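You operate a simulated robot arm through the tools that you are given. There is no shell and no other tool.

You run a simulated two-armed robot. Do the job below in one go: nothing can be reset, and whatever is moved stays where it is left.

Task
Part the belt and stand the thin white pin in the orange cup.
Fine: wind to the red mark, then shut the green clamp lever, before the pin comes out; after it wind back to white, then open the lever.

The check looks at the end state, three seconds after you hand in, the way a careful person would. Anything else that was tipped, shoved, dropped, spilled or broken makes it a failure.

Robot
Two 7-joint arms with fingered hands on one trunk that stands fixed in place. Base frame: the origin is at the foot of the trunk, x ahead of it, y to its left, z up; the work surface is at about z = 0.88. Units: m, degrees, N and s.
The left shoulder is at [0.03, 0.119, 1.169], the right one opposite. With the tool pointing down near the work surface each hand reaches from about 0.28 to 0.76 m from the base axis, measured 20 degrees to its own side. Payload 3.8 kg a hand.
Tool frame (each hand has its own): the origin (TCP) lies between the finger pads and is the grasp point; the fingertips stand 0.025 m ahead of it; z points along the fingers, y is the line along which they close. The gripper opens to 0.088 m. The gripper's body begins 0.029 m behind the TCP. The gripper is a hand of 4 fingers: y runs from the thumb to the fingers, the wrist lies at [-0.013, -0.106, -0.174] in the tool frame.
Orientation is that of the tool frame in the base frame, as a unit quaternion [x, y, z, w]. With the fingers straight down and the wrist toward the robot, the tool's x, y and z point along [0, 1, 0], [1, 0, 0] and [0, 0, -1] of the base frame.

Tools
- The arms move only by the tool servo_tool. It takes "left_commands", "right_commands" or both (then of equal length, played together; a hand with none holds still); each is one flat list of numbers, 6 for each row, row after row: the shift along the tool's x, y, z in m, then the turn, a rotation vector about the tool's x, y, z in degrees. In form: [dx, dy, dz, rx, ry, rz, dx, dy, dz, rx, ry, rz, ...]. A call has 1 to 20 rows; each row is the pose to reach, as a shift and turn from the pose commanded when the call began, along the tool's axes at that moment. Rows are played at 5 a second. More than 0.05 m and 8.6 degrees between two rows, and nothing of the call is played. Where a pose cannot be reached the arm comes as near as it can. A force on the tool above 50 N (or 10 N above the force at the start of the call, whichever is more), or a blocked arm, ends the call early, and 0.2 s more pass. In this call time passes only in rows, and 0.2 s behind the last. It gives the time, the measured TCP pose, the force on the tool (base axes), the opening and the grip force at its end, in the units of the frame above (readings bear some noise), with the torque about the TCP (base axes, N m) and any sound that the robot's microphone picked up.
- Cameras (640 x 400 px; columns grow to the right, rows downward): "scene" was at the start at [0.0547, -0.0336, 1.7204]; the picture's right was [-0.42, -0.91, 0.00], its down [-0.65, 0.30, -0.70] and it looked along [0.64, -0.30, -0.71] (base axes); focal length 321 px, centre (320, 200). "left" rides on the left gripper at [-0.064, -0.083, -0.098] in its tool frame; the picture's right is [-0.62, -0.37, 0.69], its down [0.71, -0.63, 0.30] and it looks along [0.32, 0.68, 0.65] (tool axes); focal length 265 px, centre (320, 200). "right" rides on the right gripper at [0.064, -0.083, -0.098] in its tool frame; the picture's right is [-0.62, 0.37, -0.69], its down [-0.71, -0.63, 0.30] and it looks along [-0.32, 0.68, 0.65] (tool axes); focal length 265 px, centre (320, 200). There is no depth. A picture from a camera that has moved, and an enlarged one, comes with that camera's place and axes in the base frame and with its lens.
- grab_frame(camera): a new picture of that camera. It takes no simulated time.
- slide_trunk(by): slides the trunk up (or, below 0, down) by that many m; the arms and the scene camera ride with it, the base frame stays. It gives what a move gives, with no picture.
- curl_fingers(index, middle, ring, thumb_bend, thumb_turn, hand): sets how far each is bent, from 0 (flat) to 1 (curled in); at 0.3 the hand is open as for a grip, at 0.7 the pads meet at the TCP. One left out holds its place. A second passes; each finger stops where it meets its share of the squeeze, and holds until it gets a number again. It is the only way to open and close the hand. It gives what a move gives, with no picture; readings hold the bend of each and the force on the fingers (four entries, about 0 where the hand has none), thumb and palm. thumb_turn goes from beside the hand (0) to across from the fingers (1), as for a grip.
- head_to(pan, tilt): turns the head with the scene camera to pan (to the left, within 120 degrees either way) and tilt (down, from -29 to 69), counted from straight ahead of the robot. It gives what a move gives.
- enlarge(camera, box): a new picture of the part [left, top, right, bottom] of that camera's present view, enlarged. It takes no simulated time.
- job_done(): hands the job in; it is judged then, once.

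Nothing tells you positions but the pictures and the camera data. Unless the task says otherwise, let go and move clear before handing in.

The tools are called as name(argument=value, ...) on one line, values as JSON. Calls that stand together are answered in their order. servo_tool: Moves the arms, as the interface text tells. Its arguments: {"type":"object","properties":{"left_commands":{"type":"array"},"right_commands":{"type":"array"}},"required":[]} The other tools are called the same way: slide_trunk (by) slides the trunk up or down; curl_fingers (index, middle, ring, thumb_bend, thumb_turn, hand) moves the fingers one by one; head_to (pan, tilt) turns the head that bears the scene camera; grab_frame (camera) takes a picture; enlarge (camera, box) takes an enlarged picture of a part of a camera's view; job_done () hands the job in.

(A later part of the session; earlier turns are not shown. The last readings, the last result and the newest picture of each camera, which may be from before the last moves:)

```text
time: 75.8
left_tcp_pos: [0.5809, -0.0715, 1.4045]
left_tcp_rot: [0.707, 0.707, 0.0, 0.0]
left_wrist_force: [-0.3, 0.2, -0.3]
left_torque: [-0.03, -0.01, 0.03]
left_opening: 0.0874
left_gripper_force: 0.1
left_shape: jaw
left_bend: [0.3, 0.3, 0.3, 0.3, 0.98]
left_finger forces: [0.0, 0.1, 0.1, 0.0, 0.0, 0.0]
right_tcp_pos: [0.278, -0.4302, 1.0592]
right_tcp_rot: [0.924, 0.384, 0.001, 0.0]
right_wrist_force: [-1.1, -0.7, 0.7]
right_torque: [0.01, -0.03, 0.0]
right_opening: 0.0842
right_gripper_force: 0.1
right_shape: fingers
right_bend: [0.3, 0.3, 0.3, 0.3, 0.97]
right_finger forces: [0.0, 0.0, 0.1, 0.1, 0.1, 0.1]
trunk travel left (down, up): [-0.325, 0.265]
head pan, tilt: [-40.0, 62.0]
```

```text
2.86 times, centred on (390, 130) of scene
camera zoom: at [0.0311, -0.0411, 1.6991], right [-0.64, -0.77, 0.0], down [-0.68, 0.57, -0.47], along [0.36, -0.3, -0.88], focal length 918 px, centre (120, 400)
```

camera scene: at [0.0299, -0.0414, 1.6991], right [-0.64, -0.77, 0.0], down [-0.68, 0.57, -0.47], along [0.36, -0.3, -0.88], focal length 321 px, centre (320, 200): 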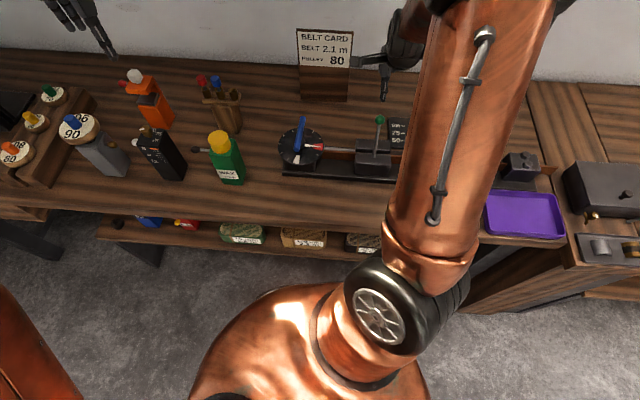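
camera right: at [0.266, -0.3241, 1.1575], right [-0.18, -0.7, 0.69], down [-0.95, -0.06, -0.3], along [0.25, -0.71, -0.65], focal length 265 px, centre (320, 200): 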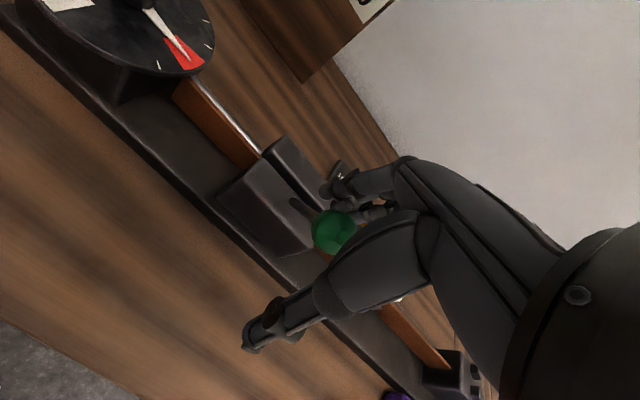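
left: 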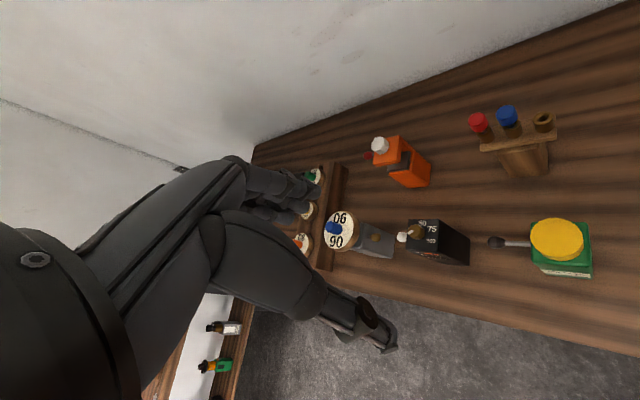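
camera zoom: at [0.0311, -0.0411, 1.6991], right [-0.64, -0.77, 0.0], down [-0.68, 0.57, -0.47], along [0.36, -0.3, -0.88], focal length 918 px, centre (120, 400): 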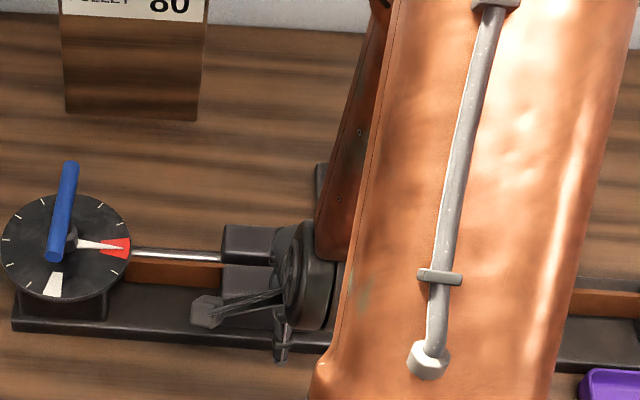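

The hand is open around the ball and the lever stays put. I'll rise straight up and check the whole state.

servo_tool(right_commands=[0, -0.003, -0.03, 0, 0, 0, 0, -0.003, -0.06, 0, 0, 0, 0, -0.003, -0.1, 0, 0, 0, 0, -0.003, -0.14, 0, 0, 0, 0, -0.003, -0.17, 0, 0, 0])

grab_frame(camera="right")

grab_frame(camera="scene")

enlarge(camera="right", box=[120, 180, 420, 400])

```text
time: 77.0
left_tcp_pos: [0.5793, -0.0698, 1.4044]
left_tcp_rot: [0.707, 0.707, 0.0, 0.0]
left_wrist_force: [-0.7, 0.7, 0.2]
left_torque: [0.0, 0.03, 0.01]
left_opening: 0.0874
left_gripper_force: 0.1
left_shape: jaw
left_bend: [0.3, 0.3, 0.3, 0.3, 0.98]
left_finger forces: [0.0, 0.0, 0.0, 0.0, 0.0, 0.1]
right_tcp_pos: [0.277, -0.4283, 1.2305]
right_tcp_rot: [0.924, 0.382, 0.001, -0.001]
right_wrist_force: [0.1, -0.3, -0.5]
right_torque: [0.02, -0.03, 0.01]
right_opening: 0.0846
right_gripper_force: 0.1
right_shape: fingers
right_bend: [0.3, 0.3, 0.3, 0.3, 0.97]
right_finger forces: [0.0, 0.0, 0.0, 0.1, 0.0, 0.1]
trunk travel left (down, up): [-0.325, 0.265]
head pan, tilt: [-40.0, 62.0]
```

```text
taken
camera right: at [0.2635, -0.3215, 1.3285], right [-0.18, -0.7, 0.69], down [-0.95, -0.06, -0.31], along [0.26, -0.71, -0.65], focal length 265 px, centre (320, 200)
```

right: 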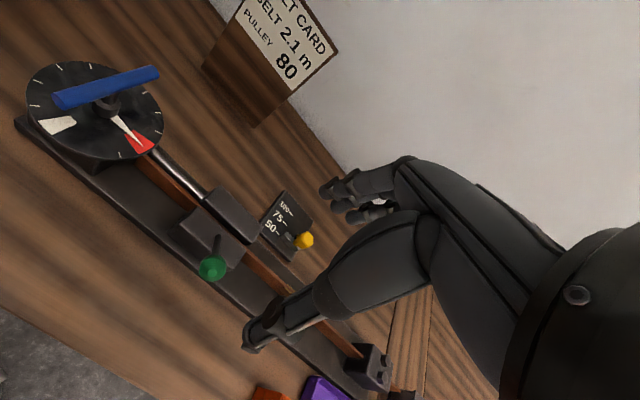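

```text
taken
camera scene: at [0.0304, -0.0402, 1.6991], right [-0.64, -0.77, 0.0], down [-0.68, 0.57, -0.47], along [0.36, -0.3, -0.88], focal length 321 px, centre (320, 200)
```

scene: 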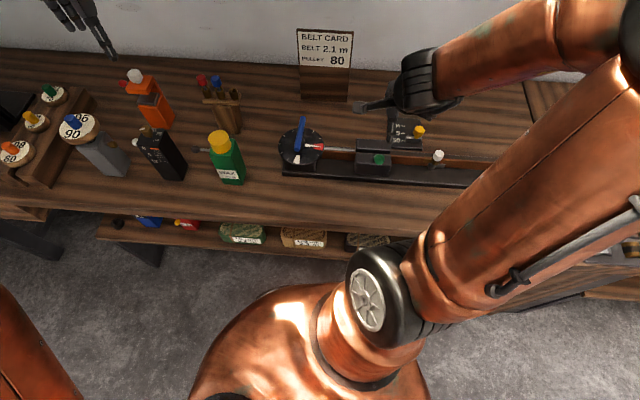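

```text
1.82 times, centred on (270, 290) of right
camera zoom: at [0.2635, -0.3215, 1.3285], right [-0.18, -0.7, 0.69], down [-0.95, -0.06, -0.31], along [0.26, -0.71, -0.65], focal length 483 px, centre (411, 36)
```

zoom: 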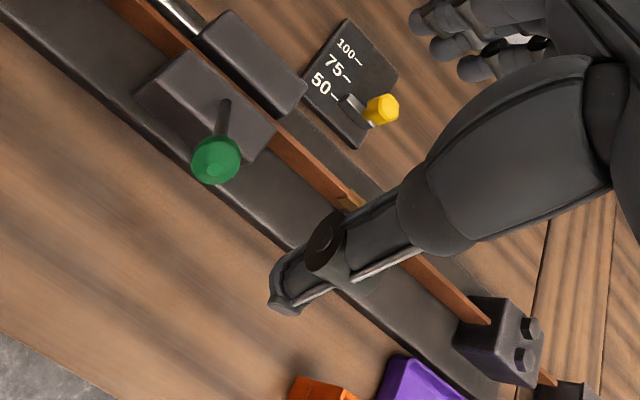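

The lever is shut and the dial still reads red. Next I'll study the pin and cup more closely.

enlarge(camera="scene", box=[400, 130, 480, 190])

enlarge(camera="scene", box=[340, 130, 480, 200])

```text
6.67 times, centred on (440, 160) of scene
camera zoom: at [0.0304, -0.0402, 1.6991], right [-0.64, -0.77, 0.0], down [-0.68, 0.57, -0.47], along [0.36, -0.3, -0.88], focal length 2142 px, centre (-480, 467)
```

zoom: 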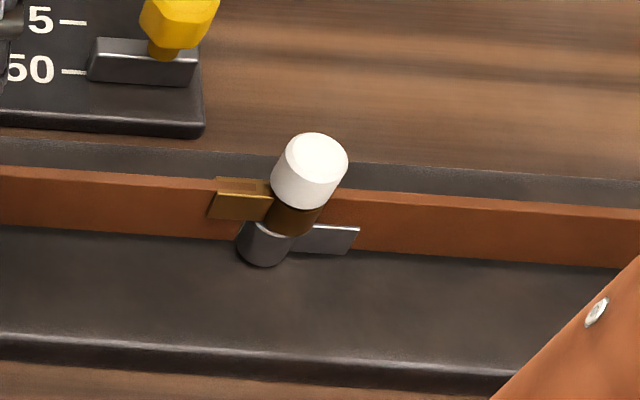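

```text
4.57 times, centred on (410, 165) of scene
camera zoom: at [0.0304, -0.0402, 1.6991], right [-0.64, -0.77, 0.0], down [-0.68, 0.57, -0.47], along [0.36, -0.3, -0.88], focal length 1469 px, centre (-91, 360)
```

zoom: 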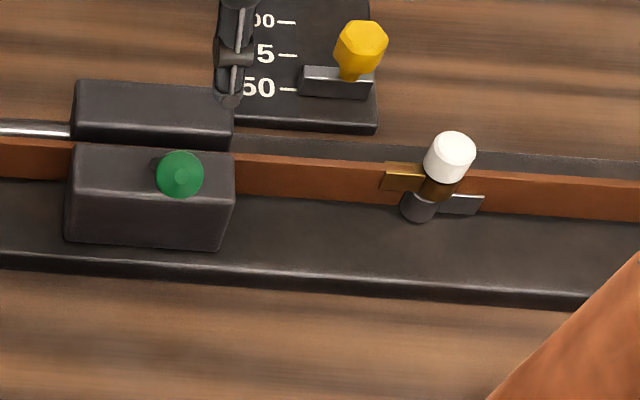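

Pin head: a white cylinder ~30 mm wide, center about (0.225, -0.636, 0.962), on top of a brass and a steel knuckle. I'll move the open hand above it, yaw aligned with the belt, and look closely.

servo_tool(right_commands=[-0.03, 0.018, 0, 0, 0, 0, -0.06, 0.036, 0, 0, 0, 0, -0.09, 0.054, 0, 0, 0, 0, -0.12, 0.072, 0, 0, 0, 0, -0.15, 0.09, 0, 0, 0, 0, -0.1834, 0.1103, 0.01, 0, 0, 0, -0.1834, 0.1103, 0.05, 0, 0, 0, -0.1834, 0.1103, 0.09, 0, 0, 0])

grab_frame(camera="right")

grab_frame(camera="scene")

enlarge(camera="right", box=[120, 200, 360, 400])

```text
time: 78.8
left_tcp_pos: [0.5801, -0.071, 1.4044]
left_tcp_rot: [0.707, 0.707, 0.001, 0.0]
left_wrist_force: [-0.2, 0.3, -0.4]
left_torque: [0.03, -0.02, -0.01]
left_opening: 0.0875
left_gripper_force: 0.0
left_shape: jaw
left_bend: [0.3, 0.3, 0.3, 0.3, 0.98]
left_finger forces: [0.0, 0.0, 0.0, 0.0, 0.1, 0.0]
right_tcp_pos: [0.2241, -0.6373, 1.1371]
right_tcp_rot: [0.924, 0.383, 0.0, -0.001]
right_wrist_force: [-0.6, -0.5, 0.6]
right_torque: [0.02, 0.01, 0.03]
right_opening: 0.0847
right_gripper_force: 0.0
right_shape: fingers
right_bend: [0.3, 0.3, 0.3, 0.3, 0.98]
right_finger forces: [0.0, 0.0, 0.0, 0.0, 0.1, 0.0]
trunk travel left (down, up): [-0.325, 0.265]
head pan, tilt: [-40.0, 62.0]
```

```text
taken
camera right: at [0.2117, -0.5307, 1.237], right [-0.18, -0.7, 0.69], down [-0.95, -0.06, -0.3], along [0.25, -0.71, -0.65], focal length 265 px, centre (320, 200)
```

right: 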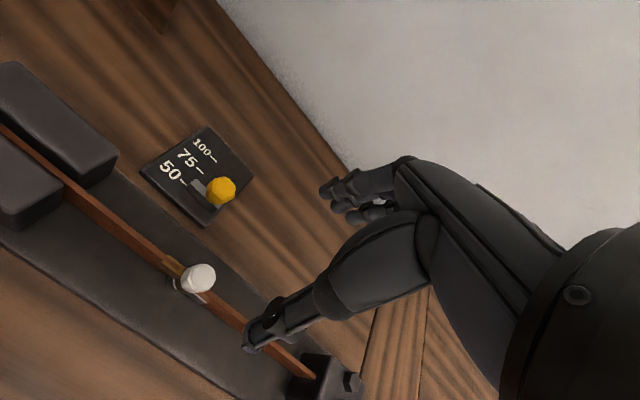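

```text
taken
camera scene: at [0.0309, -0.042, 1.6991], right [-0.64, -0.77, 0.0], down [-0.68, 0.57, -0.47], along [0.36, -0.3, -0.88], focal length 321 px, centre (320, 200)
```

scene: 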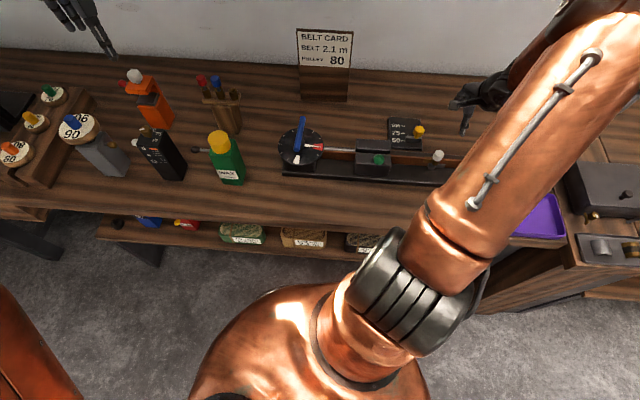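

```text
2.00 times, centred on (240, 300) of right
camera zoom: at [0.2117, -0.5307, 1.237], right [-0.18, -0.7, 0.69], down [-0.95, -0.06, -0.3], along [0.25, -0.71, -0.65], focal length 531 px, centre (480, 0)
```

zoom: 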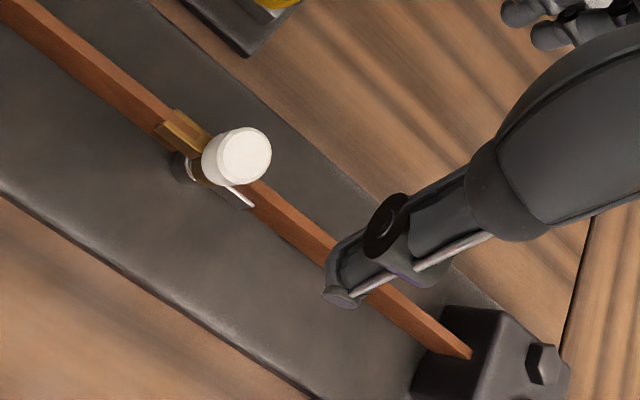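

The fresh view confirms the head at (0.2253, -0.636). I'll lower the open hand around it (tips just above the belt edge) and check before closing.

servo_tool(right_commands=[0.002, 0.002, 0.03, 0, 0, 0, 0.002, 0.003, 0.06, 0, 0, 0, 0.002, 0.003, 0.09, 0, 0, 0, 0.002, 0.003, 0.12, 0, 0, 0, 0.002, 0.003, 0.14, 0, 0, 0, 0.002, 0.003, 0.157, 0, 0, 0])

grab_frame(camera="right")

enlarge(camera="scene", box=[400, 80, 500, 190])

```text
time: 80.2
left_tcp_pos: [0.5811, -0.0715, 1.4053]
left_tcp_rot: [0.707, 0.707, 0.0, -0.001]
left_wrist_force: [0.6, 0.5, 0.4]
left_torque: [0.01, 0.01, 0.01]
left_opening: 0.0876
left_gripper_force: 0.1
left_shape: jaw
left_bend: [0.3, 0.3, 0.3, 0.3, 0.98]
left_finger forces: [0.0, 0.0, 0.0, 0.0, 0.0, 0.0]
right_tcp_pos: [0.2267, -0.6372, 0.9813]
right_tcp_rot: [0.924, 0.383, 0.0, 0.001]
right_wrist_force: [-0.4, -0.8, 0.3]
right_torque: [-0.02, -0.01, 0.01]
right_opening: 0.0848
right_gripper_force: 0.1
right_shape: fingers
right_bend: [0.3, 0.3, 0.3, 0.3, 0.98]
right_finger forces: [0.0, 0.1, 0.0, 0.1, 0.0, 0.0]
trunk travel left (down, up): [-0.325, 0.265]
head pan, tilt: [-40.0, 62.0]
```

```text
taken
camera right: at [0.2152, -0.5306, 1.0804], right [-0.18, -0.7, 0.69], down [-0.95, -0.06, -0.3], along [0.25, -0.71, -0.65], focal length 265 px, centre (320, 200)
```

right: 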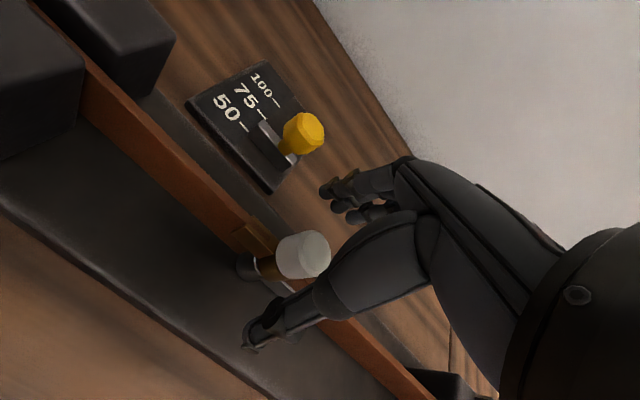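

```text
3.64 times, centred on (450, 135) of scene
camera zoom: at [0.0311, -0.0413, 1.6991], right [-0.64, -0.77, 0.0], down [-0.68, 0.57, -0.47], along [0.36, -0.3, -0.88], focal length 1168 px, centre (-153, 436)
```

zoom: 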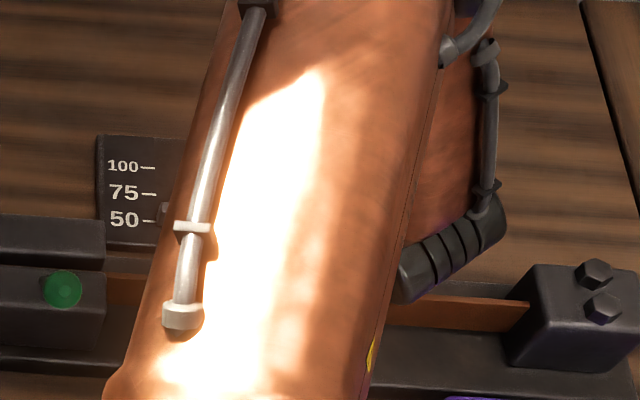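

The white head is between the thumb and fingers at the right depth. I'll close on it.

curl_fingers(hand="right", index=0.68, middle=0.68, ring=0.68, thumb_bend=0.68)

grab_frame(camera="right")

enlarge(camera="right", box=[200, 160, 400, 340])

```text
time: 81.2
left_tcp_pos: [0.579, -0.0701, 1.4043]
left_tcp_rot: [0.707, 0.707, 0.0, 0.0]
left_wrist_force: [0.5, 0.3, 0.1]
left_torque: [0.01, 0.01, 0.03]
left_opening: 0.0877
left_gripper_force: 0.2
left_shape: jaw
left_bend: [0.3, 0.3, 0.3, 0.3, 0.98]
left_finger forces: [0.0, 0.0, 0.0, 0.1, 0.0, 0.0]
right_tcp_pos: [0.2276, -0.636, 0.9816]
right_tcp_rot: [0.924, 0.382, 0.0, 0.0]
right_wrist_force: [0.4, 0.1, 0.1]
right_torque: [-0.04, -0.01, 0.02]
right_opening: 0.0157
right_gripper_force: 5.5
right_shape: fingers
right_bend: [0.64, 0.64, 0.68, 0.61, 0.97]
right_finger forces: [2.5, 3.2, 0.1, 0.0, 5.0, 0.0]
trunk travel left (down, up): [-0.325, 0.265]
head pan, tilt: [-40.0, 62.0]
```

```text
taken
camera right: at [0.215, -0.5303, 1.0807], right [-0.18, -0.7, 0.69], down [-0.95, -0.06, -0.3], along [0.25, -0.71, -0.65], focal length 265 px, centre (320, 200)
```

right: 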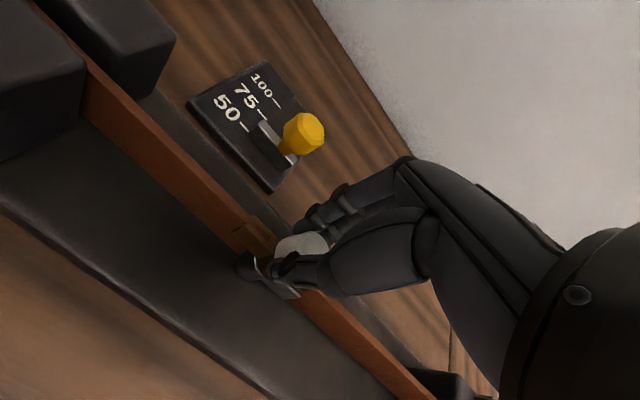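

```text
2.22 times, centred on (300, 250) of right
camera zoom: at [0.215, -0.5303, 1.0807], right [-0.18, -0.7, 0.69], down [-0.95, -0.06, -0.3], along [0.25, -0.71, -0.65], focal length 590 px, centre (364, 89)
```

zoom: 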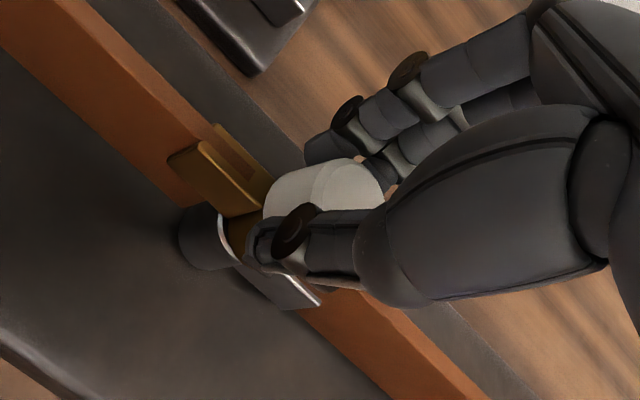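

The head is held by thumb, index and middle. I'll squeeze a little more and then lift straight up slowly.

curl_fingers(hand="right", index=0.72, middle=0.72, thumb_bend=0.72)

servo_tool(right_commands=[0, 0, -0.004, 0, 0, 0, 0, 0, -0.008, 0, 0, 0, 0, 0, -0.012, 0, 0, 0])

enlarge(camera="right", box=[200, 160, 400, 340])

```text
time: 82.2
left_tcp_pos: [0.5799, -0.0711, 1.4045]
left_tcp_rot: [0.707, 0.707, 0.0, 0.001]
left_wrist_force: [0.4, -0.9, -0.3]
left_torque: [-0.01, -0.01, 0.03]
left_opening: 0.0877
left_gripper_force: 0.1
left_shape: jaw
left_bend: [0.3, 0.3, 0.3, 0.3, 0.98]
left_finger forces: [0.0, 0.1, 0.0, 0.0, 0.1, 0.0]
right_tcp_pos: [0.2272, -0.6371, 0.9817]
right_tcp_rot: [0.924, 0.383, 0.0, 0.0]
right_wrist_force: [0.3, -1.0, 0.8]
right_torque: [0.01, -0.03, 0.01]
right_opening: 0.0143
right_gripper_force: 9.0
right_shape: fingers
right_bend: [0.71, 0.65, 0.68, 0.61, 0.96]
right_finger forces: [5.4, 5.2, 0.0, 0.0, 9.1, 0.1]
trunk travel left (down, up): [-0.325, 0.265]
head pan, tilt: [-40.0, 62.0]
```

```text
time: 83.0
left_tcp_pos: [0.5799, -0.0705, 1.405]
left_tcp_rot: [0.708, 0.707, -0.001, -0.001]
left_wrist_force: [-0.1, 0.9, -0.1]
left_torque: [0.01, 0.03, 0.02]
left_opening: 0.0875
left_gripper_force: 0.1
left_shape: jaw
left_bend: [0.3, 0.3, 0.3, 0.3, 0.98]
left_finger forces: [0.0, 0.0, 0.1, 0.0, 0.0, 0.1]
right_tcp_pos: [0.2273, -0.6366, 0.9933]
right_tcp_rot: [0.924, 0.382, 0.0, 0.0]
right_wrist_force: [0.5, -0.3, -0.3]
right_torque: [0.02, 0.04, -0.01]
right_opening: 0.0146
right_gripper_force: 9.8
right_shape: fingers
right_bend: [0.71, 0.66, 0.68, 0.61, 0.96]
right_finger forces: [5.2, 5.4, 0.0, 0.0, 9.3, 0.0]
trunk travel left (down, up): [-0.325, 0.265]
head pan, tilt: [-40.0, 62.0]
```

```text
2.22 times, centred on (300, 250) of right
camera zoom: at [0.2152, -0.5303, 1.0931], right [-0.18, -0.7, 0.69], down [-0.95, -0.06, -0.3], along [0.25, -0.71, -0.65], focal length 590 px, centre (364, 89)
```

zoom: 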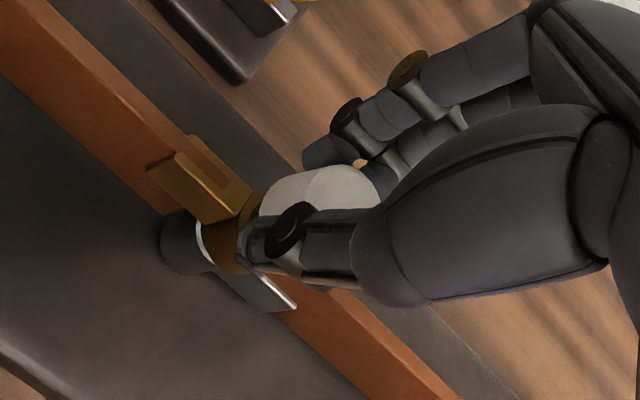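

The pin comes up smoothly with the hand. I'll keep lifting straight up.

servo_tool(right_commands=[0, 0, -0.01, 0, 0, 0, 0, 0, -0.02, 0, 0, 0, 0, 0, -0.035, 0, 0, 0, 0, 0, -0.05, 0, 0, 0, 0, 0, -0.07, 0, 0, 0, 0, 0, -0.09, 0, 0, 0, 0, 0, -0.11, 0, 0, 0, 0, 0, -0.13, 0, 0, 0])

grab_frame(camera="right")

grab_frame(camera="scene")

enlarge(camera="right", box=[160, 160, 400, 360])

```text
time: 84.8
left_tcp_pos: [0.5801, -0.07, 1.4048]
left_tcp_rot: [0.707, 0.707, -0.001, -0.001]
left_wrist_force: [-0.4, -0.4, -0.8]
left_torque: [-0.01, 0.0, 0.0]
left_opening: 0.0877
left_gripper_force: 0.1
left_shape: jaw
left_bend: [0.3, 0.3, 0.3, 0.3, 0.98]
left_finger forces: [0.1, 0.1, 0.1, 0.0, 0.0, 0.1]
right_tcp_pos: [0.2273, -0.6376, 1.125]
right_tcp_rot: [0.924, 0.382, 0.0, 0.0]
right_wrist_force: [-0.4, 0.2, 0.0]
right_torque: [-0.03, 0.04, 0.01]
right_opening: 0.0143
right_gripper_force: 10.0
right_shape: fingers
right_bend: [0.71, 0.66, 0.68, 0.61, 0.96]
right_finger forces: [5.2, 5.4, 0.1, 0.0, 9.2, 0.0]
trunk travel left (down, up): [-0.325, 0.265]
head pan, tilt: [-40.0, 62.0]
```

```text
taken
camera right: at [0.2147, -0.5302, 1.2235], right [-0.18, -0.7, 0.69], down [-0.95, -0.06, -0.3], along [0.25, -0.71, -0.65], focal length 265 px, centre (320, 200)
```

right: 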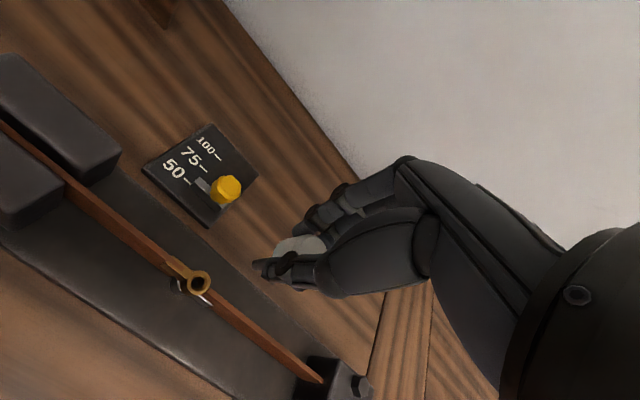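

```text
taken
camera scene: at [0.03, -0.0404, 1.6991], right [-0.64, -0.77, 0.0], down [-0.68, 0.57, -0.47], along [0.36, -0.3, -0.88], focal length 321 px, centre (320, 200)
```

scene: 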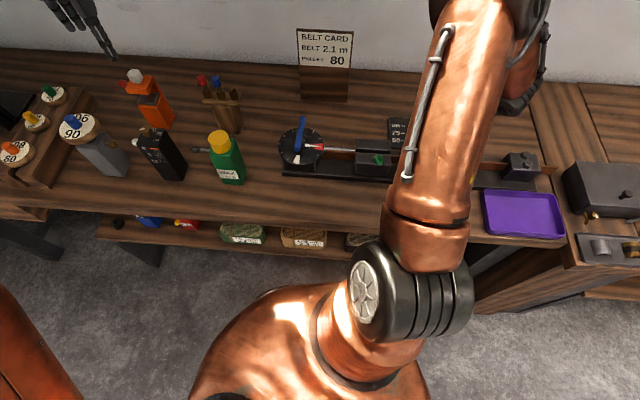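

```text
2.00 times, centred on (280, 260) of right
camera zoom: at [0.2147, -0.5302, 1.2235], right [-0.18, -0.7, 0.69], down [-0.95, -0.06, -0.3], along [0.25, -0.71, -0.65], focal length 531 px, centre (400, 80)
```

zoom: 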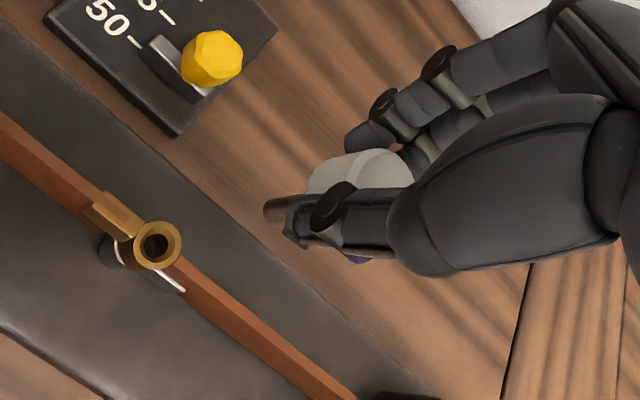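

The pin is out (shaft reaches ~56 mm below the head center) and the brass knuckle's hole is empty. I'll raise it and move toward the cup, turning the hand so the camera sees the cup.

servo_tool(right_commands=[0, 0, -0.03, 0, 0, 0, 0, 0, -0.06, 0, 0, 0, 0, 0, -0.075, 0, 0, 4, -0.008, -0.025, -0.075, 0, 0, 8, -0.016, -0.05, -0.075, 0, 0, 12, -0.024, -0.075, -0.075, 0, 0, 16, -0.034, -0.1, -0.075, 0, 0, 20, -0.0443, -0.1255, -0.075, 0, 0, 25])

grab_frame(camera="right")

grab_frame(camera="scene")

enlarge(camera="right", box=[100, 200, 340, 400])

```text
time: 86.6
left_tcp_pos: [0.5787, -0.0695, 1.4057]
left_tcp_rot: [0.707, 0.708, 0.0, 0.0]
left_wrist_force: [-0.5, -0.9, -0.1]
left_torque: [0.02, -0.06, 0.02]
left_opening: 0.0878
left_gripper_force: 0.0
left_shape: jaw
left_bend: [0.3, 0.3, 0.3, 0.3, 0.98]
left_finger forces: [0.0, 0.0, 0.0, 0.1, 0.1, 0.0]
right_tcp_pos: [0.1063, -0.5801, 1.1991]
right_tcp_rot: [0.985, 0.173, 0.0, 0.0]
right_wrist_force: [-0.3, 0.0, 0.6]
right_torque: [-0.01, 0.03, 0.0]
right_opening: 0.0139
right_gripper_force: 9.5
right_shape: fingers
right_bend: [0.71, 0.66, 0.68, 0.61, 0.95]
right_finger forces: [5.0, 5.5, 0.0, 0.1, 9.1, 0.1]
trunk travel left (down, up): [-0.325, 0.265]
head pan, tilt: [-40.0, 62.0]
```

```text
taken
camera right: at [0.1397, -0.4763, 1.298], right [-0.46, -0.56, 0.69], down [-0.89, 0.35, -0.3], along [-0.07, -0.75, -0.65], focal length 265 px, centre (320, 200)
```

right: 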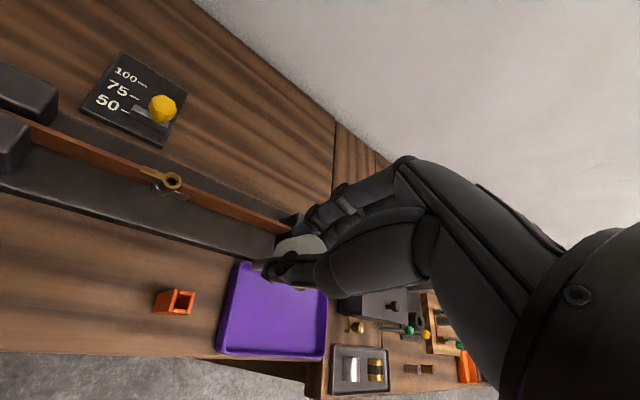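

```text
taken
camera scene: at [0.0297, -0.0403, 1.6991], right [-0.64, -0.77, 0.0], down [-0.68, 0.57, -0.47], along [0.36, -0.3, -0.88], focal length 321 px, centre (320, 200)
```

scene: 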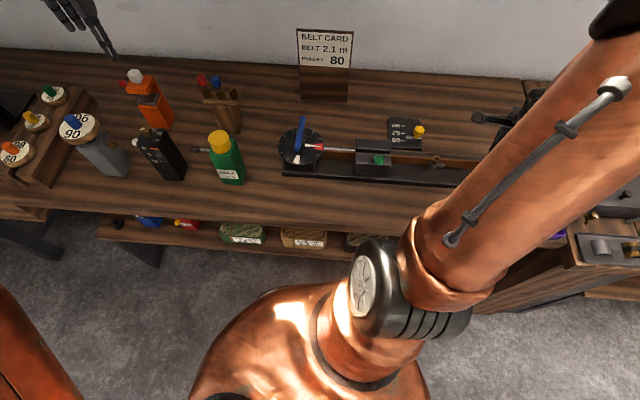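

```text
2.00 times, centred on (220, 300) of right
camera zoom: at [0.1397, -0.4763, 1.298], right [-0.46, -0.56, 0.69], down [-0.89, 0.35, -0.3], along [-0.07, -0.75, -0.65], focal length 531 px, centre (520, 0)
```

zoom: 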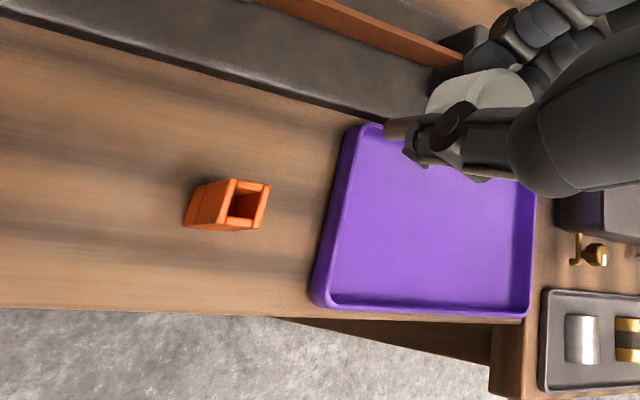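

The orange square cup is clearly visible next to the purple tray. I'll zoom in for its exact center.

enlarge(camera="right", box=[140, 270, 220, 330])

enlarge(camera="right", box=[230, 200, 360, 310])

```text
6.67 times, centred on (180, 300) of right
camera zoom: at [0.1397, -0.4763, 1.298], right [-0.46, -0.56, 0.69], down [-0.89, 0.35, -0.3], along [-0.07, -0.75, -0.65], focal length 1769 px, centre (1253, -467)
```

zoom: 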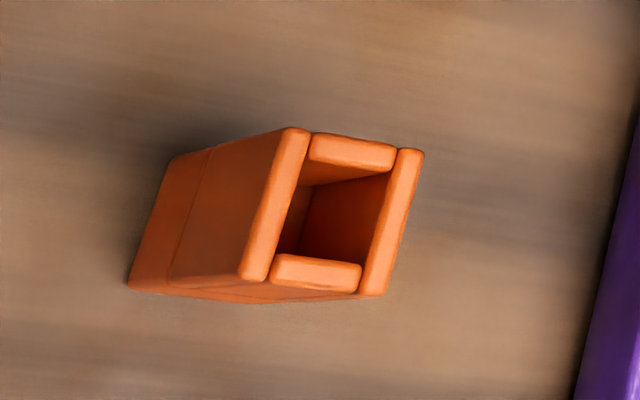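

```text
3.64 times, centred on (295, 255) of right
camera zoom: at [0.1397, -0.4763, 1.298], right [-0.46, -0.56, 0.69], down [-0.89, 0.35, -0.3], along [-0.07, -0.75, -0.65], focal length 965 px, centre (411, 0)
```

zoom: 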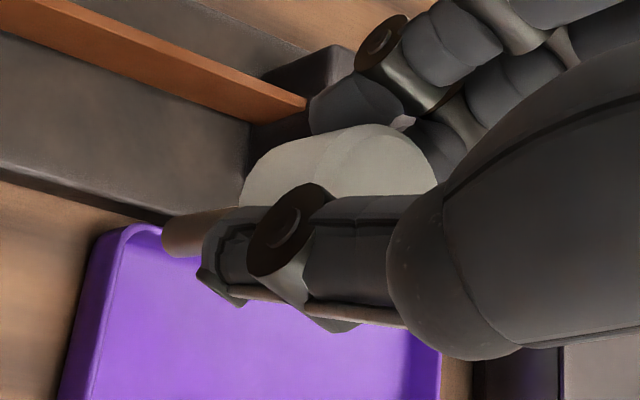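

The cup's center is at about (0.0863, -0.5765), rim at z≈0.95, outer ~24 mm square; two views agree. The pin hangs nearly upright with its tip ~80 mm below the grasp frame. I'll move over the cup and lower to about 3 cm above the rim.

servo_tool(right_commands=[-0.008, -0.005, 0, 0, 0, 0, -0.0164, -0.0098, 0, 0, 0, 0, -0.0164, -0.0098, 0.03, 0, 0, 0, -0.0164, -0.0098, 0.06, 0, 0, 0, -0.0164, -0.0098, 0.09, 0, 0, 0, -0.0164, -0.0098, 0.115, 0, 0, 0, -0.0164, -0.0098, 0.135, 0, 0, 0])

grab_frame(camera="right")

enlarge(camera="right", box=[200, 210, 340, 320])

grab_frame(camera="scene")

```text
time: 88.2
left_tcp_pos: [0.5805, -0.0705, 1.4041]
left_tcp_rot: [0.707, 0.707, 0.0, 0.0]
left_wrist_force: [0.7, 0.0, 0.4]
left_torque: [-0.01, -0.02, 0.02]
left_opening: 0.0878
left_gripper_force: 0.0
left_shape: jaw
left_bend: [0.3, 0.3, 0.3, 0.3, 0.98]
left_finger forces: [0.0, 0.0, 0.0, 0.0, 0.0, 0.1]
right_tcp_pos: [0.0889, -0.5752, 1.0637]
right_tcp_rot: [0.985, 0.175, 0.0, -0.001]
right_wrist_force: [0.4, 0.2, -0.7]
right_torque: [0.04, 0.04, 0.01]
right_opening: 0.0138
right_gripper_force: 10.1
right_shape: fingers
right_bend: [0.71, 0.66, 0.68, 0.61, 0.95]
right_finger forces: [5.0, 5.4, 0.1, 0.0, 9.1, 0.0]
trunk travel left (down, up): [-0.325, 0.265]
head pan, tilt: [-40.0, 62.0]
```

```text
taken
camera right: at [0.1223, -0.4732, 1.163], right [-0.46, -0.56, 0.69], down [-0.89, 0.35, -0.3], along [-0.07, -0.75, -0.65], focal length 265 px, centre (320, 200)
```

right: 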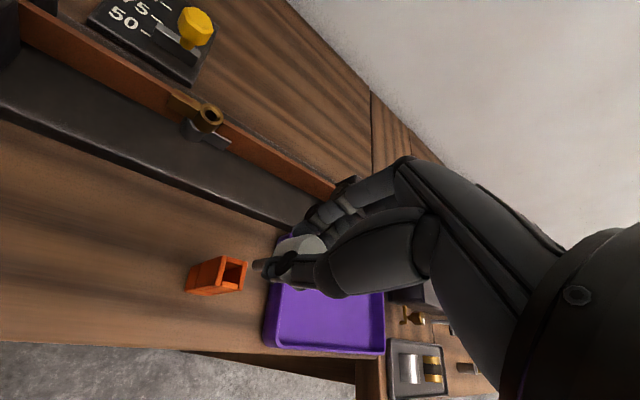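

```text
3.64 times, centred on (270, 265) of right
camera zoom: at [0.1223, -0.4732, 1.163], right [-0.46, -0.56, 0.69], down [-0.89, 0.35, -0.3], along [-0.07, -0.75, -0.65], focal length 965 px, centre (502, -36)
```

zoom: 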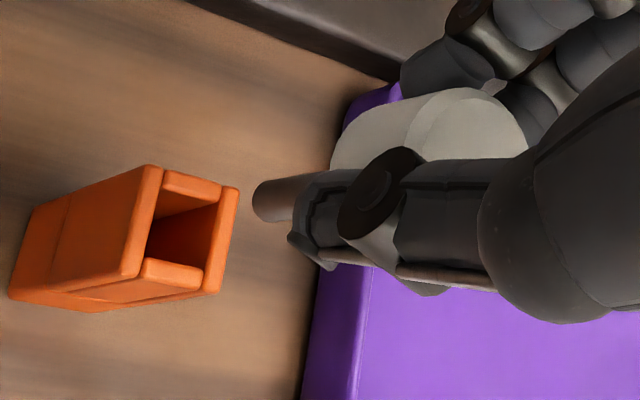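

```text
taken
camera scene: at [0.031, -0.0414, 1.6991], right [-0.64, -0.77, 0.0], down [-0.68, 0.57, -0.47], along [0.36, -0.3, -0.88], focal length 321 px, centre (320, 200)
```

scene: 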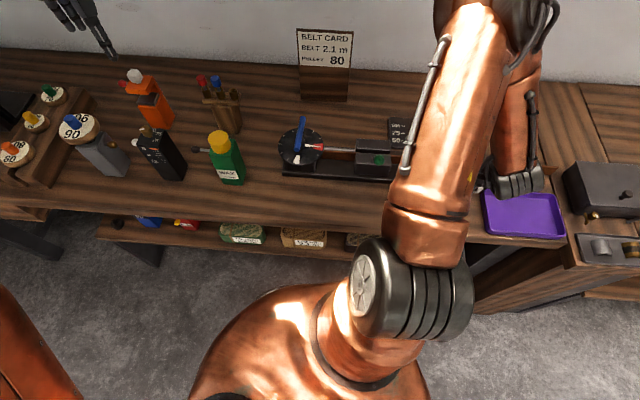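

Good view: the tip hangs close to the cup. I'll zoom in tightly to measure the tip's and rim's relative position.

enlarge(camera="right", box=[195, 240, 285, 300])

```text
6.67 times, centred on (240, 270) of right
camera zoom: at [0.1223, -0.4732, 1.163], right [-0.46, -0.56, 0.69], down [-0.89, 0.35, -0.3], along [-0.07, -0.75, -0.65], focal length 1769 px, centre (853, -267)
```

zoom: 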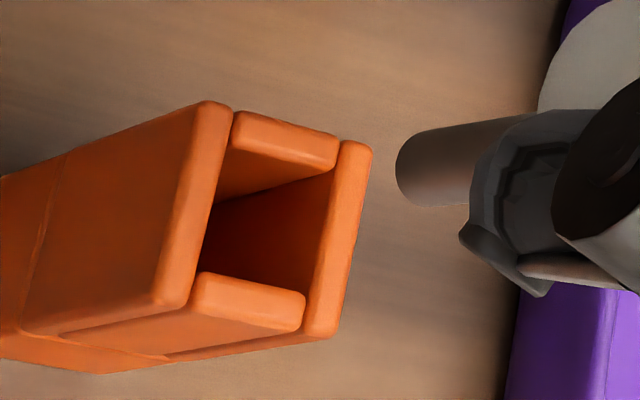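

The sideways alignment is within ~1.5 mm; the remaining doubt is along the viewing direction. I'll correct that 1.5 mm, lower 2 cm and measure again nearer the rim.

servo_tool(right_commands=[-0.001, -0.001, 0.007, 0, 0, 0, -0.001, -0.001, 0.014, 0, 0, 0, -0.001, -0.001, 0.02, 0, 0, 0])

enlarge(camera="right", box=[195, 220, 315, 300])

```text
time: 89.0
left_tcp_pos: [0.5802, -0.071, 1.4049]
left_tcp_rot: [0.708, 0.707, 0.0, 0.0]
left_wrist_force: [-0.4, -1.1, 0.1]
left_torque: [-0.01, -0.01, -0.01]
left_opening: 0.0874
left_gripper_force: 0.1
left_shape: jaw
left_bend: [0.3, 0.3, 0.3, 0.3, 0.98]
left_finger forces: [0.1, 0.0, 0.1, 0.0, 0.0, 0.1]
right_tcp_pos: [0.0878, -0.5742, 1.0458]
right_tcp_rot: [0.985, 0.174, 0.0, 0.0]
right_wrist_force: [0.9, 0.1, 0.2]
right_torque: [0.0, -0.01, 0.01]
right_opening: 0.0136
right_gripper_force: 9.8
right_shape: fingers
right_bend: [0.71, 0.66, 0.68, 0.61, 0.95]
right_finger forces: [5.0, 5.6, 0.0, 0.1, 9.1, 0.0]
trunk travel left (down, up): [-0.325, 0.265]
head pan, tilt: [-40.0, 62.0]
```

```text
5.00 times, centred on (255, 260) of right
camera zoom: at [0.1204, -0.4726, 1.1431], right [-0.46, -0.56, 0.69], down [-0.89, 0.35, -0.3], along [-0.07, -0.75, -0.65], focal length 1327 px, centre (645, -100)
```

zoom: 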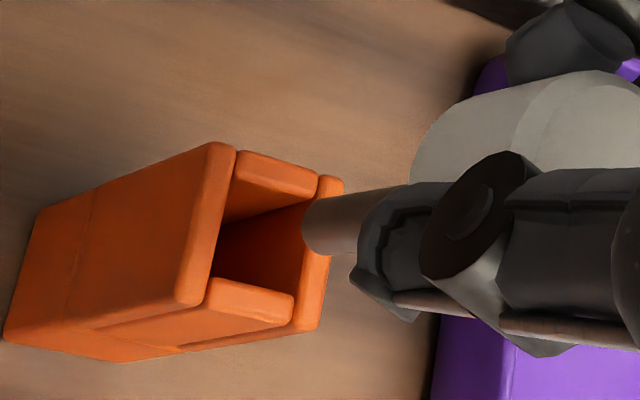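

Sideways alignment is now right on; along the view it's within the opening's tolerance (inner ~15 mm vs. ~8 mm shaft). I'll lower in small steps and watch force and picture.

servo_tool(right_commands=[0, 0, 0.005, 0, 0, 0, 0, 0, 0.01, 0, 0, 0])

enlarge(camera="right", box=[195, 220, 315, 300])

```text
time: 89.6
left_tcp_pos: [0.5804, -0.0708, 1.4046]
left_tcp_rot: [0.707, 0.707, 0.0, 0.0]
left_wrist_force: [0.1, -0.2, 0.1]
left_torque: [-0.02, -0.01, 0.02]
left_opening: 0.0877
left_gripper_force: 0.0
left_shape: jaw
left_bend: [0.3, 0.3, 0.3, 0.3, 0.98]
left_finger forces: [0.0, 0.1, 0.1, 0.0, 0.0, 0.1]
right_tcp_pos: [0.0864, -0.5753, 1.0344]
right_tcp_rot: [0.985, 0.174, 0.001, 0.0]
right_wrist_force: [0.4, 0.2, -0.4]
right_torque: [-0.02, -0.01, -0.02]
right_opening: 0.0137
right_gripper_force: 10.3
right_shape: fingers
right_bend: [0.71, 0.66, 0.68, 0.61, 0.95]
right_finger forces: [4.9, 5.7, 0.1, 0.0, 9.0, 0.0]
trunk travel left (down, up): [-0.325, 0.265]
head pan, tilt: [-40.0, 62.0]
```

```text
5.00 times, centred on (255, 260) of right
camera zoom: at [0.1205, -0.473, 1.133], right [-0.46, -0.56, 0.69], down [-0.89, 0.35, -0.3], along [-0.07, -0.75, -0.65], focal length 1327 px, centre (645, -100)
```

zoom: 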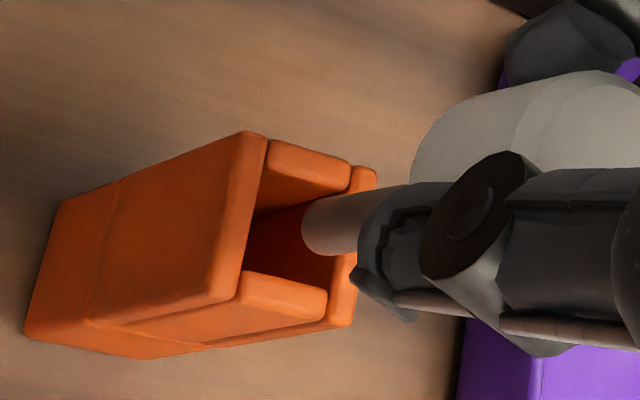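

No contact yet; the tip is over the far part of the opening and still above the rim. I'll lower another 5 mm and check.

servo_tool(right_commands=[0, 0, 0.005, 0, 0, 0])

enlarge(camera="right", box=[215, 220, 315, 290])

```text
time: 90.0
left_tcp_pos: [0.5812, -0.0723, 1.4052]
left_tcp_rot: [0.707, 0.707, 0.0, 0.0]
left_wrist_force: [0.3, 0.0, 0.0]
left_torque: [-0.02, -0.01, 0.01]
left_opening: 0.0876
left_gripper_force: 0.1
left_shape: jaw
left_bend: [0.3, 0.3, 0.3, 0.3, 0.98]
left_finger forces: [0.0, 0.1, 0.0, 0.0, 0.0, 0.0]
right_tcp_pos: [0.0868, -0.575, 1.0289]
right_tcp_rot: [0.985, 0.174, 0.0, 0.0]
right_wrist_force: [0.3, 0.1, -0.4]
right_torque: [0.01, 0.01, -0.01]
right_opening: 0.0137
right_gripper_force: 9.9
right_shape: fingers
right_bend: [0.71, 0.66, 0.68, 0.61, 0.95]
right_finger forces: [4.8, 5.6, 0.1, 0.0, 9.1, 0.0]
trunk travel left (down, up): [-0.325, 0.265]
head pan, tilt: [-40.0, 62.0]
```

```text
5.71 times, centred on (265, 255) of right
camera zoom: at [0.1208, -0.473, 1.128], right [-0.46, -0.56, 0.69], down [-0.89, 0.35, -0.3], along [-0.07, -0.75, -0.65], focal length 1517 px, centre (634, -114)
```

zoom: 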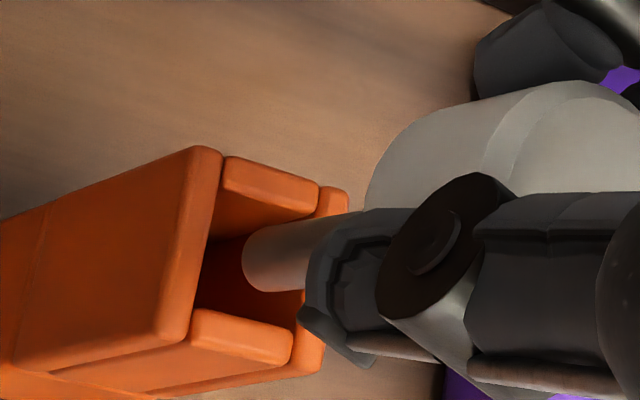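

Still no contact, with the tip now inside the outline of the opening. I'll go down another 6 mm.

servo_tool(right_commands=[0, 0, 0.003, 0, 0, 0, 0, 0, 0.006, 0, 0, 0])

enlarge(camera="right", box=[215, 220, 315, 290])

```text
time: 90.6
left_tcp_pos: [0.5802, -0.0709, 1.4041]
left_tcp_rot: [0.707, 0.707, -0.001, 0.0]
left_wrist_force: [0.1, -0.7, -0.6]
left_torque: [0.0, -0.01, -0.02]
left_opening: 0.0874
left_gripper_force: 0.0
left_shape: jaw
left_bend: [0.3, 0.3, 0.3, 0.3, 0.98]
left_finger forces: [0.0, 0.0, 0.0, 0.1, 0.0, 0.0]
right_tcp_pos: [0.0863, -0.5744, 1.0235]
right_tcp_rot: [0.985, 0.174, 0.001, 0.0]
right_wrist_force: [0.9, -0.5, -0.5]
right_torque: [-0.01, 0.02, -0.02]
right_opening: 0.0137
right_gripper_force: 9.1
right_shape: fingers
right_bend: [0.71, 0.66, 0.68, 0.61, 0.95]
right_finger forces: [4.9, 5.6, 0.1, 0.1, 9.1, 0.0]
trunk travel left (down, up): [-0.325, 0.265]
head pan, tilt: [-40.0, 62.0]
```

```text
5.71 times, centred on (265, 255) of right
camera zoom: at [0.1206, -0.4727, 1.1221], right [-0.46, -0.56, 0.69], down [-0.89, 0.35, -0.3], along [-0.07, -0.75, -0.65], focal length 1517 px, centre (634, -114)
```

zoom: 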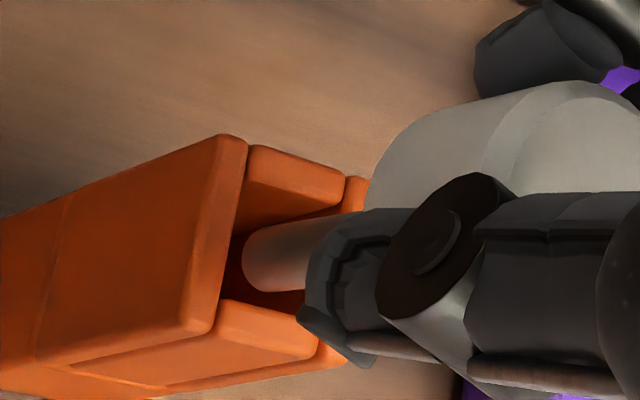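

The tip is now centered over the opening at about rim height, no contact. Continuing down.

servo_tool(right_commands=[0, 0, 0.003, 0, 0, 0, 0, 0, 0.006, 0, 0, 0])

enlarge(camera="right", box=[215, 220, 315, 290])

```text
time: 91.2
left_tcp_pos: [0.5796, -0.0706, 1.4041]
left_tcp_rot: [0.707, 0.707, 0.0, 0.0]
left_wrist_force: [0.5, -0.3, 0.2]
left_torque: [0.01, 0.03, 0.01]
left_opening: 0.0876
left_gripper_force: 0.0
left_shape: jaw
left_bend: [0.3, 0.3, 0.3, 0.3, 0.98]
left_finger forces: [0.0, 0.0, 0.0, 0.0, 0.1, 0.1]
right_tcp_pos: [0.0878, -0.5757, 1.0173]
right_tcp_rot: [0.985, 0.174, 0.0, 0.001]
right_wrist_force: [-0.2, 0.1, 0.1]
right_torque: [-0.02, 0.0, 0.01]
right_opening: 0.0136
right_gripper_force: 9.9
right_shape: fingers
right_bend: [0.71, 0.66, 0.68, 0.61, 0.95]
right_finger forces: [4.8, 5.9, 0.1, 0.1, 9.1, 0.0]
trunk travel left (down, up): [-0.325, 0.265]
head pan, tilt: [-40.0, 62.0]
```

```text
5.71 times, centred on (265, 255) of right
camera zoom: at [0.1203, -0.4728, 1.1159], right [-0.46, -0.56, 0.69], down [-0.89, 0.35, -0.3], along [-0.07, -0.75, -0.65], focal length 1517 px, centre (634, -114)
```

zoom: 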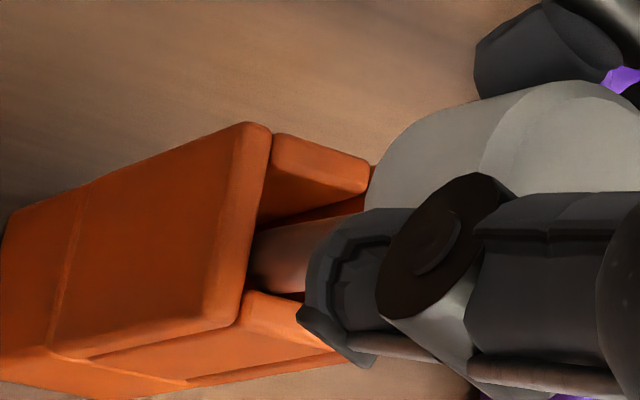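

The shaft has entered the cup cleanly with zero force. I'll continue lowering until the head nearly rests on the rim.

servo_tool(right_commands=[0, 0, 0.006, 0, 0, 0, 0, 0, 0.012, 0, 0, 0, 0, 0, 0.018, 0, 0, 0, 0, 0, 0.024, 0, 0, 0])

grab_frame(camera="right")

enlarge(camera="right", box=[215, 200, 355, 310])

```text
time: 92.2
left_tcp_pos: [0.5806, -0.0713, 1.4048]
left_tcp_rot: [0.707, 0.707, 0.0, 0.0]
left_wrist_force: [-0.3, -0.5, 0.1]
left_torque: [0.01, -0.03, 0.04]
left_opening: 0.0876
left_gripper_force: 0.0
left_shape: jaw
left_bend: [0.3, 0.3, 0.3, 0.3, 0.98]
left_finger forces: [0.1, 0.0, 0.0, 0.1, 0.0, 0.0]
right_tcp_pos: [0.0862, -0.5766, 0.9931]
right_tcp_rot: [0.985, 0.174, 0.0, 0.0]
right_wrist_force: [0.9, -4.3, 2.8]
right_torque: [-0.15, -0.05, 0.03]
right_opening: 0.0136
right_gripper_force: 10.8
right_shape: fingers
right_bend: [0.71, 0.65, 0.68, 0.62, 0.95]
right_finger forces: [6.4, 7.9, 0.0, 0.1, 8.4, 0.1]
trunk travel left (down, up): [-0.325, 0.265]
head pan, tilt: [-40.0, 62.0]
```

```text
taken
camera right: at [0.1206, -0.4733, 1.0914], right [-0.46, -0.56, 0.69], down [-0.89, 0.35, -0.3], along [-0.07, -0.75, -0.65], focal length 265 px, centre (320, 200)
```

right: 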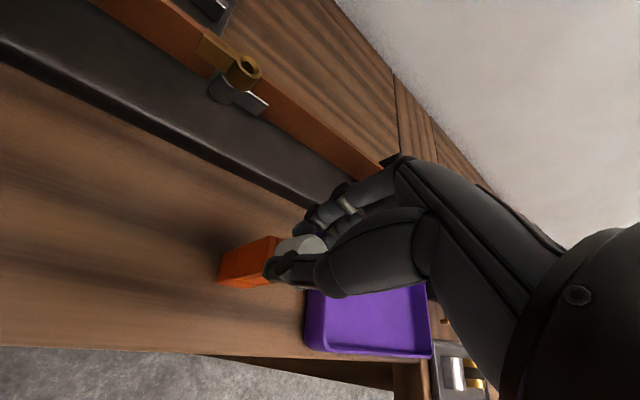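

```text
3.64 times, centred on (285, 255) of right
camera zoom: at [0.1206, -0.4733, 1.0914], right [-0.46, -0.56, 0.69], down [-0.89, 0.35, -0.3], along [-0.07, -0.75, -0.65], focal length 965 px, centre (447, 0)
```

zoom: 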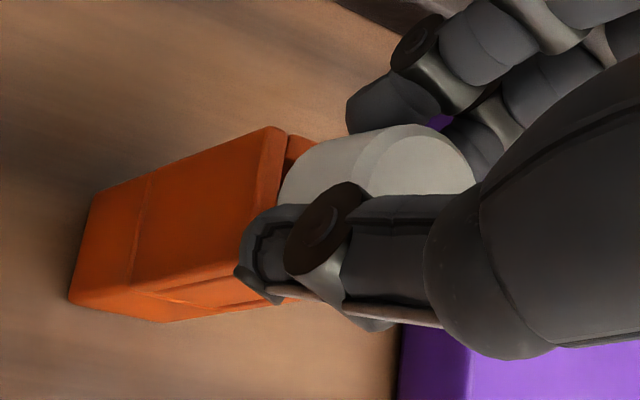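

The head is nearly on the rim, with a light side load (~4 N) from the shaft leaning on the near wall. I'll relieve it by shifting 1.5 mm away before releasing.

servo_tool(right_commands=[0, 0.001, 0, 0, 0, 0, 0, 0.002, 0, 0, 0, 0])

enlarge(camera="right", box=[215, 200, 355, 310])

```text
time: 92.8
left_tcp_pos: [0.5798, -0.0702, 1.4038]
left_tcp_rot: [0.708, 0.707, 0.0, 0.0]
left_wrist_force: [-0.6, -0.2, 1.1]
left_torque: [0.03, 0.0, 0.01]
left_opening: 0.0875
left_gripper_force: 0.1
left_shape: jaw
left_bend: [0.3, 0.3, 0.3, 0.3, 0.98]
left_finger forces: [0.0, 0.1, 0.0, 0.0, 0.1, 0.0]
right_tcp_pos: [0.0883, -0.5774, 0.9931]
right_tcp_rot: [0.985, 0.174, -0.001, -0.001]
right_wrist_force: [-0.1, 0.2, -0.3]
right_torque: [-0.01, -0.02, 0.03]
right_opening: 0.0136
right_gripper_force: 10.3
right_shape: fingers
right_bend: [0.71, 0.65, 0.68, 0.62, 0.95]
right_finger forces: [5.0, 6.3, 0.0, 0.0, 9.0, 0.0]
trunk travel left (down, up): [-0.325, 0.265]
head pan, tilt: [-40.0, 62.0]
```

```text
3.64 times, centred on (285, 255) of right
camera zoom: at [0.1211, -0.4744, 1.0915], right [-0.46, -0.56, 0.69], down [-0.89, 0.35, -0.3], along [-0.07, -0.75, -0.65], focal length 965 px, centre (447, 0)
```

zoom: 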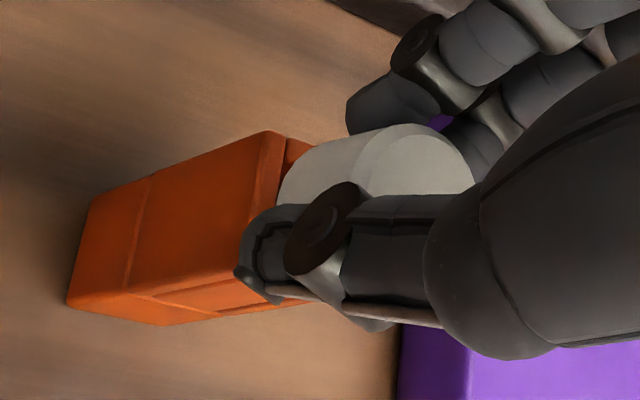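

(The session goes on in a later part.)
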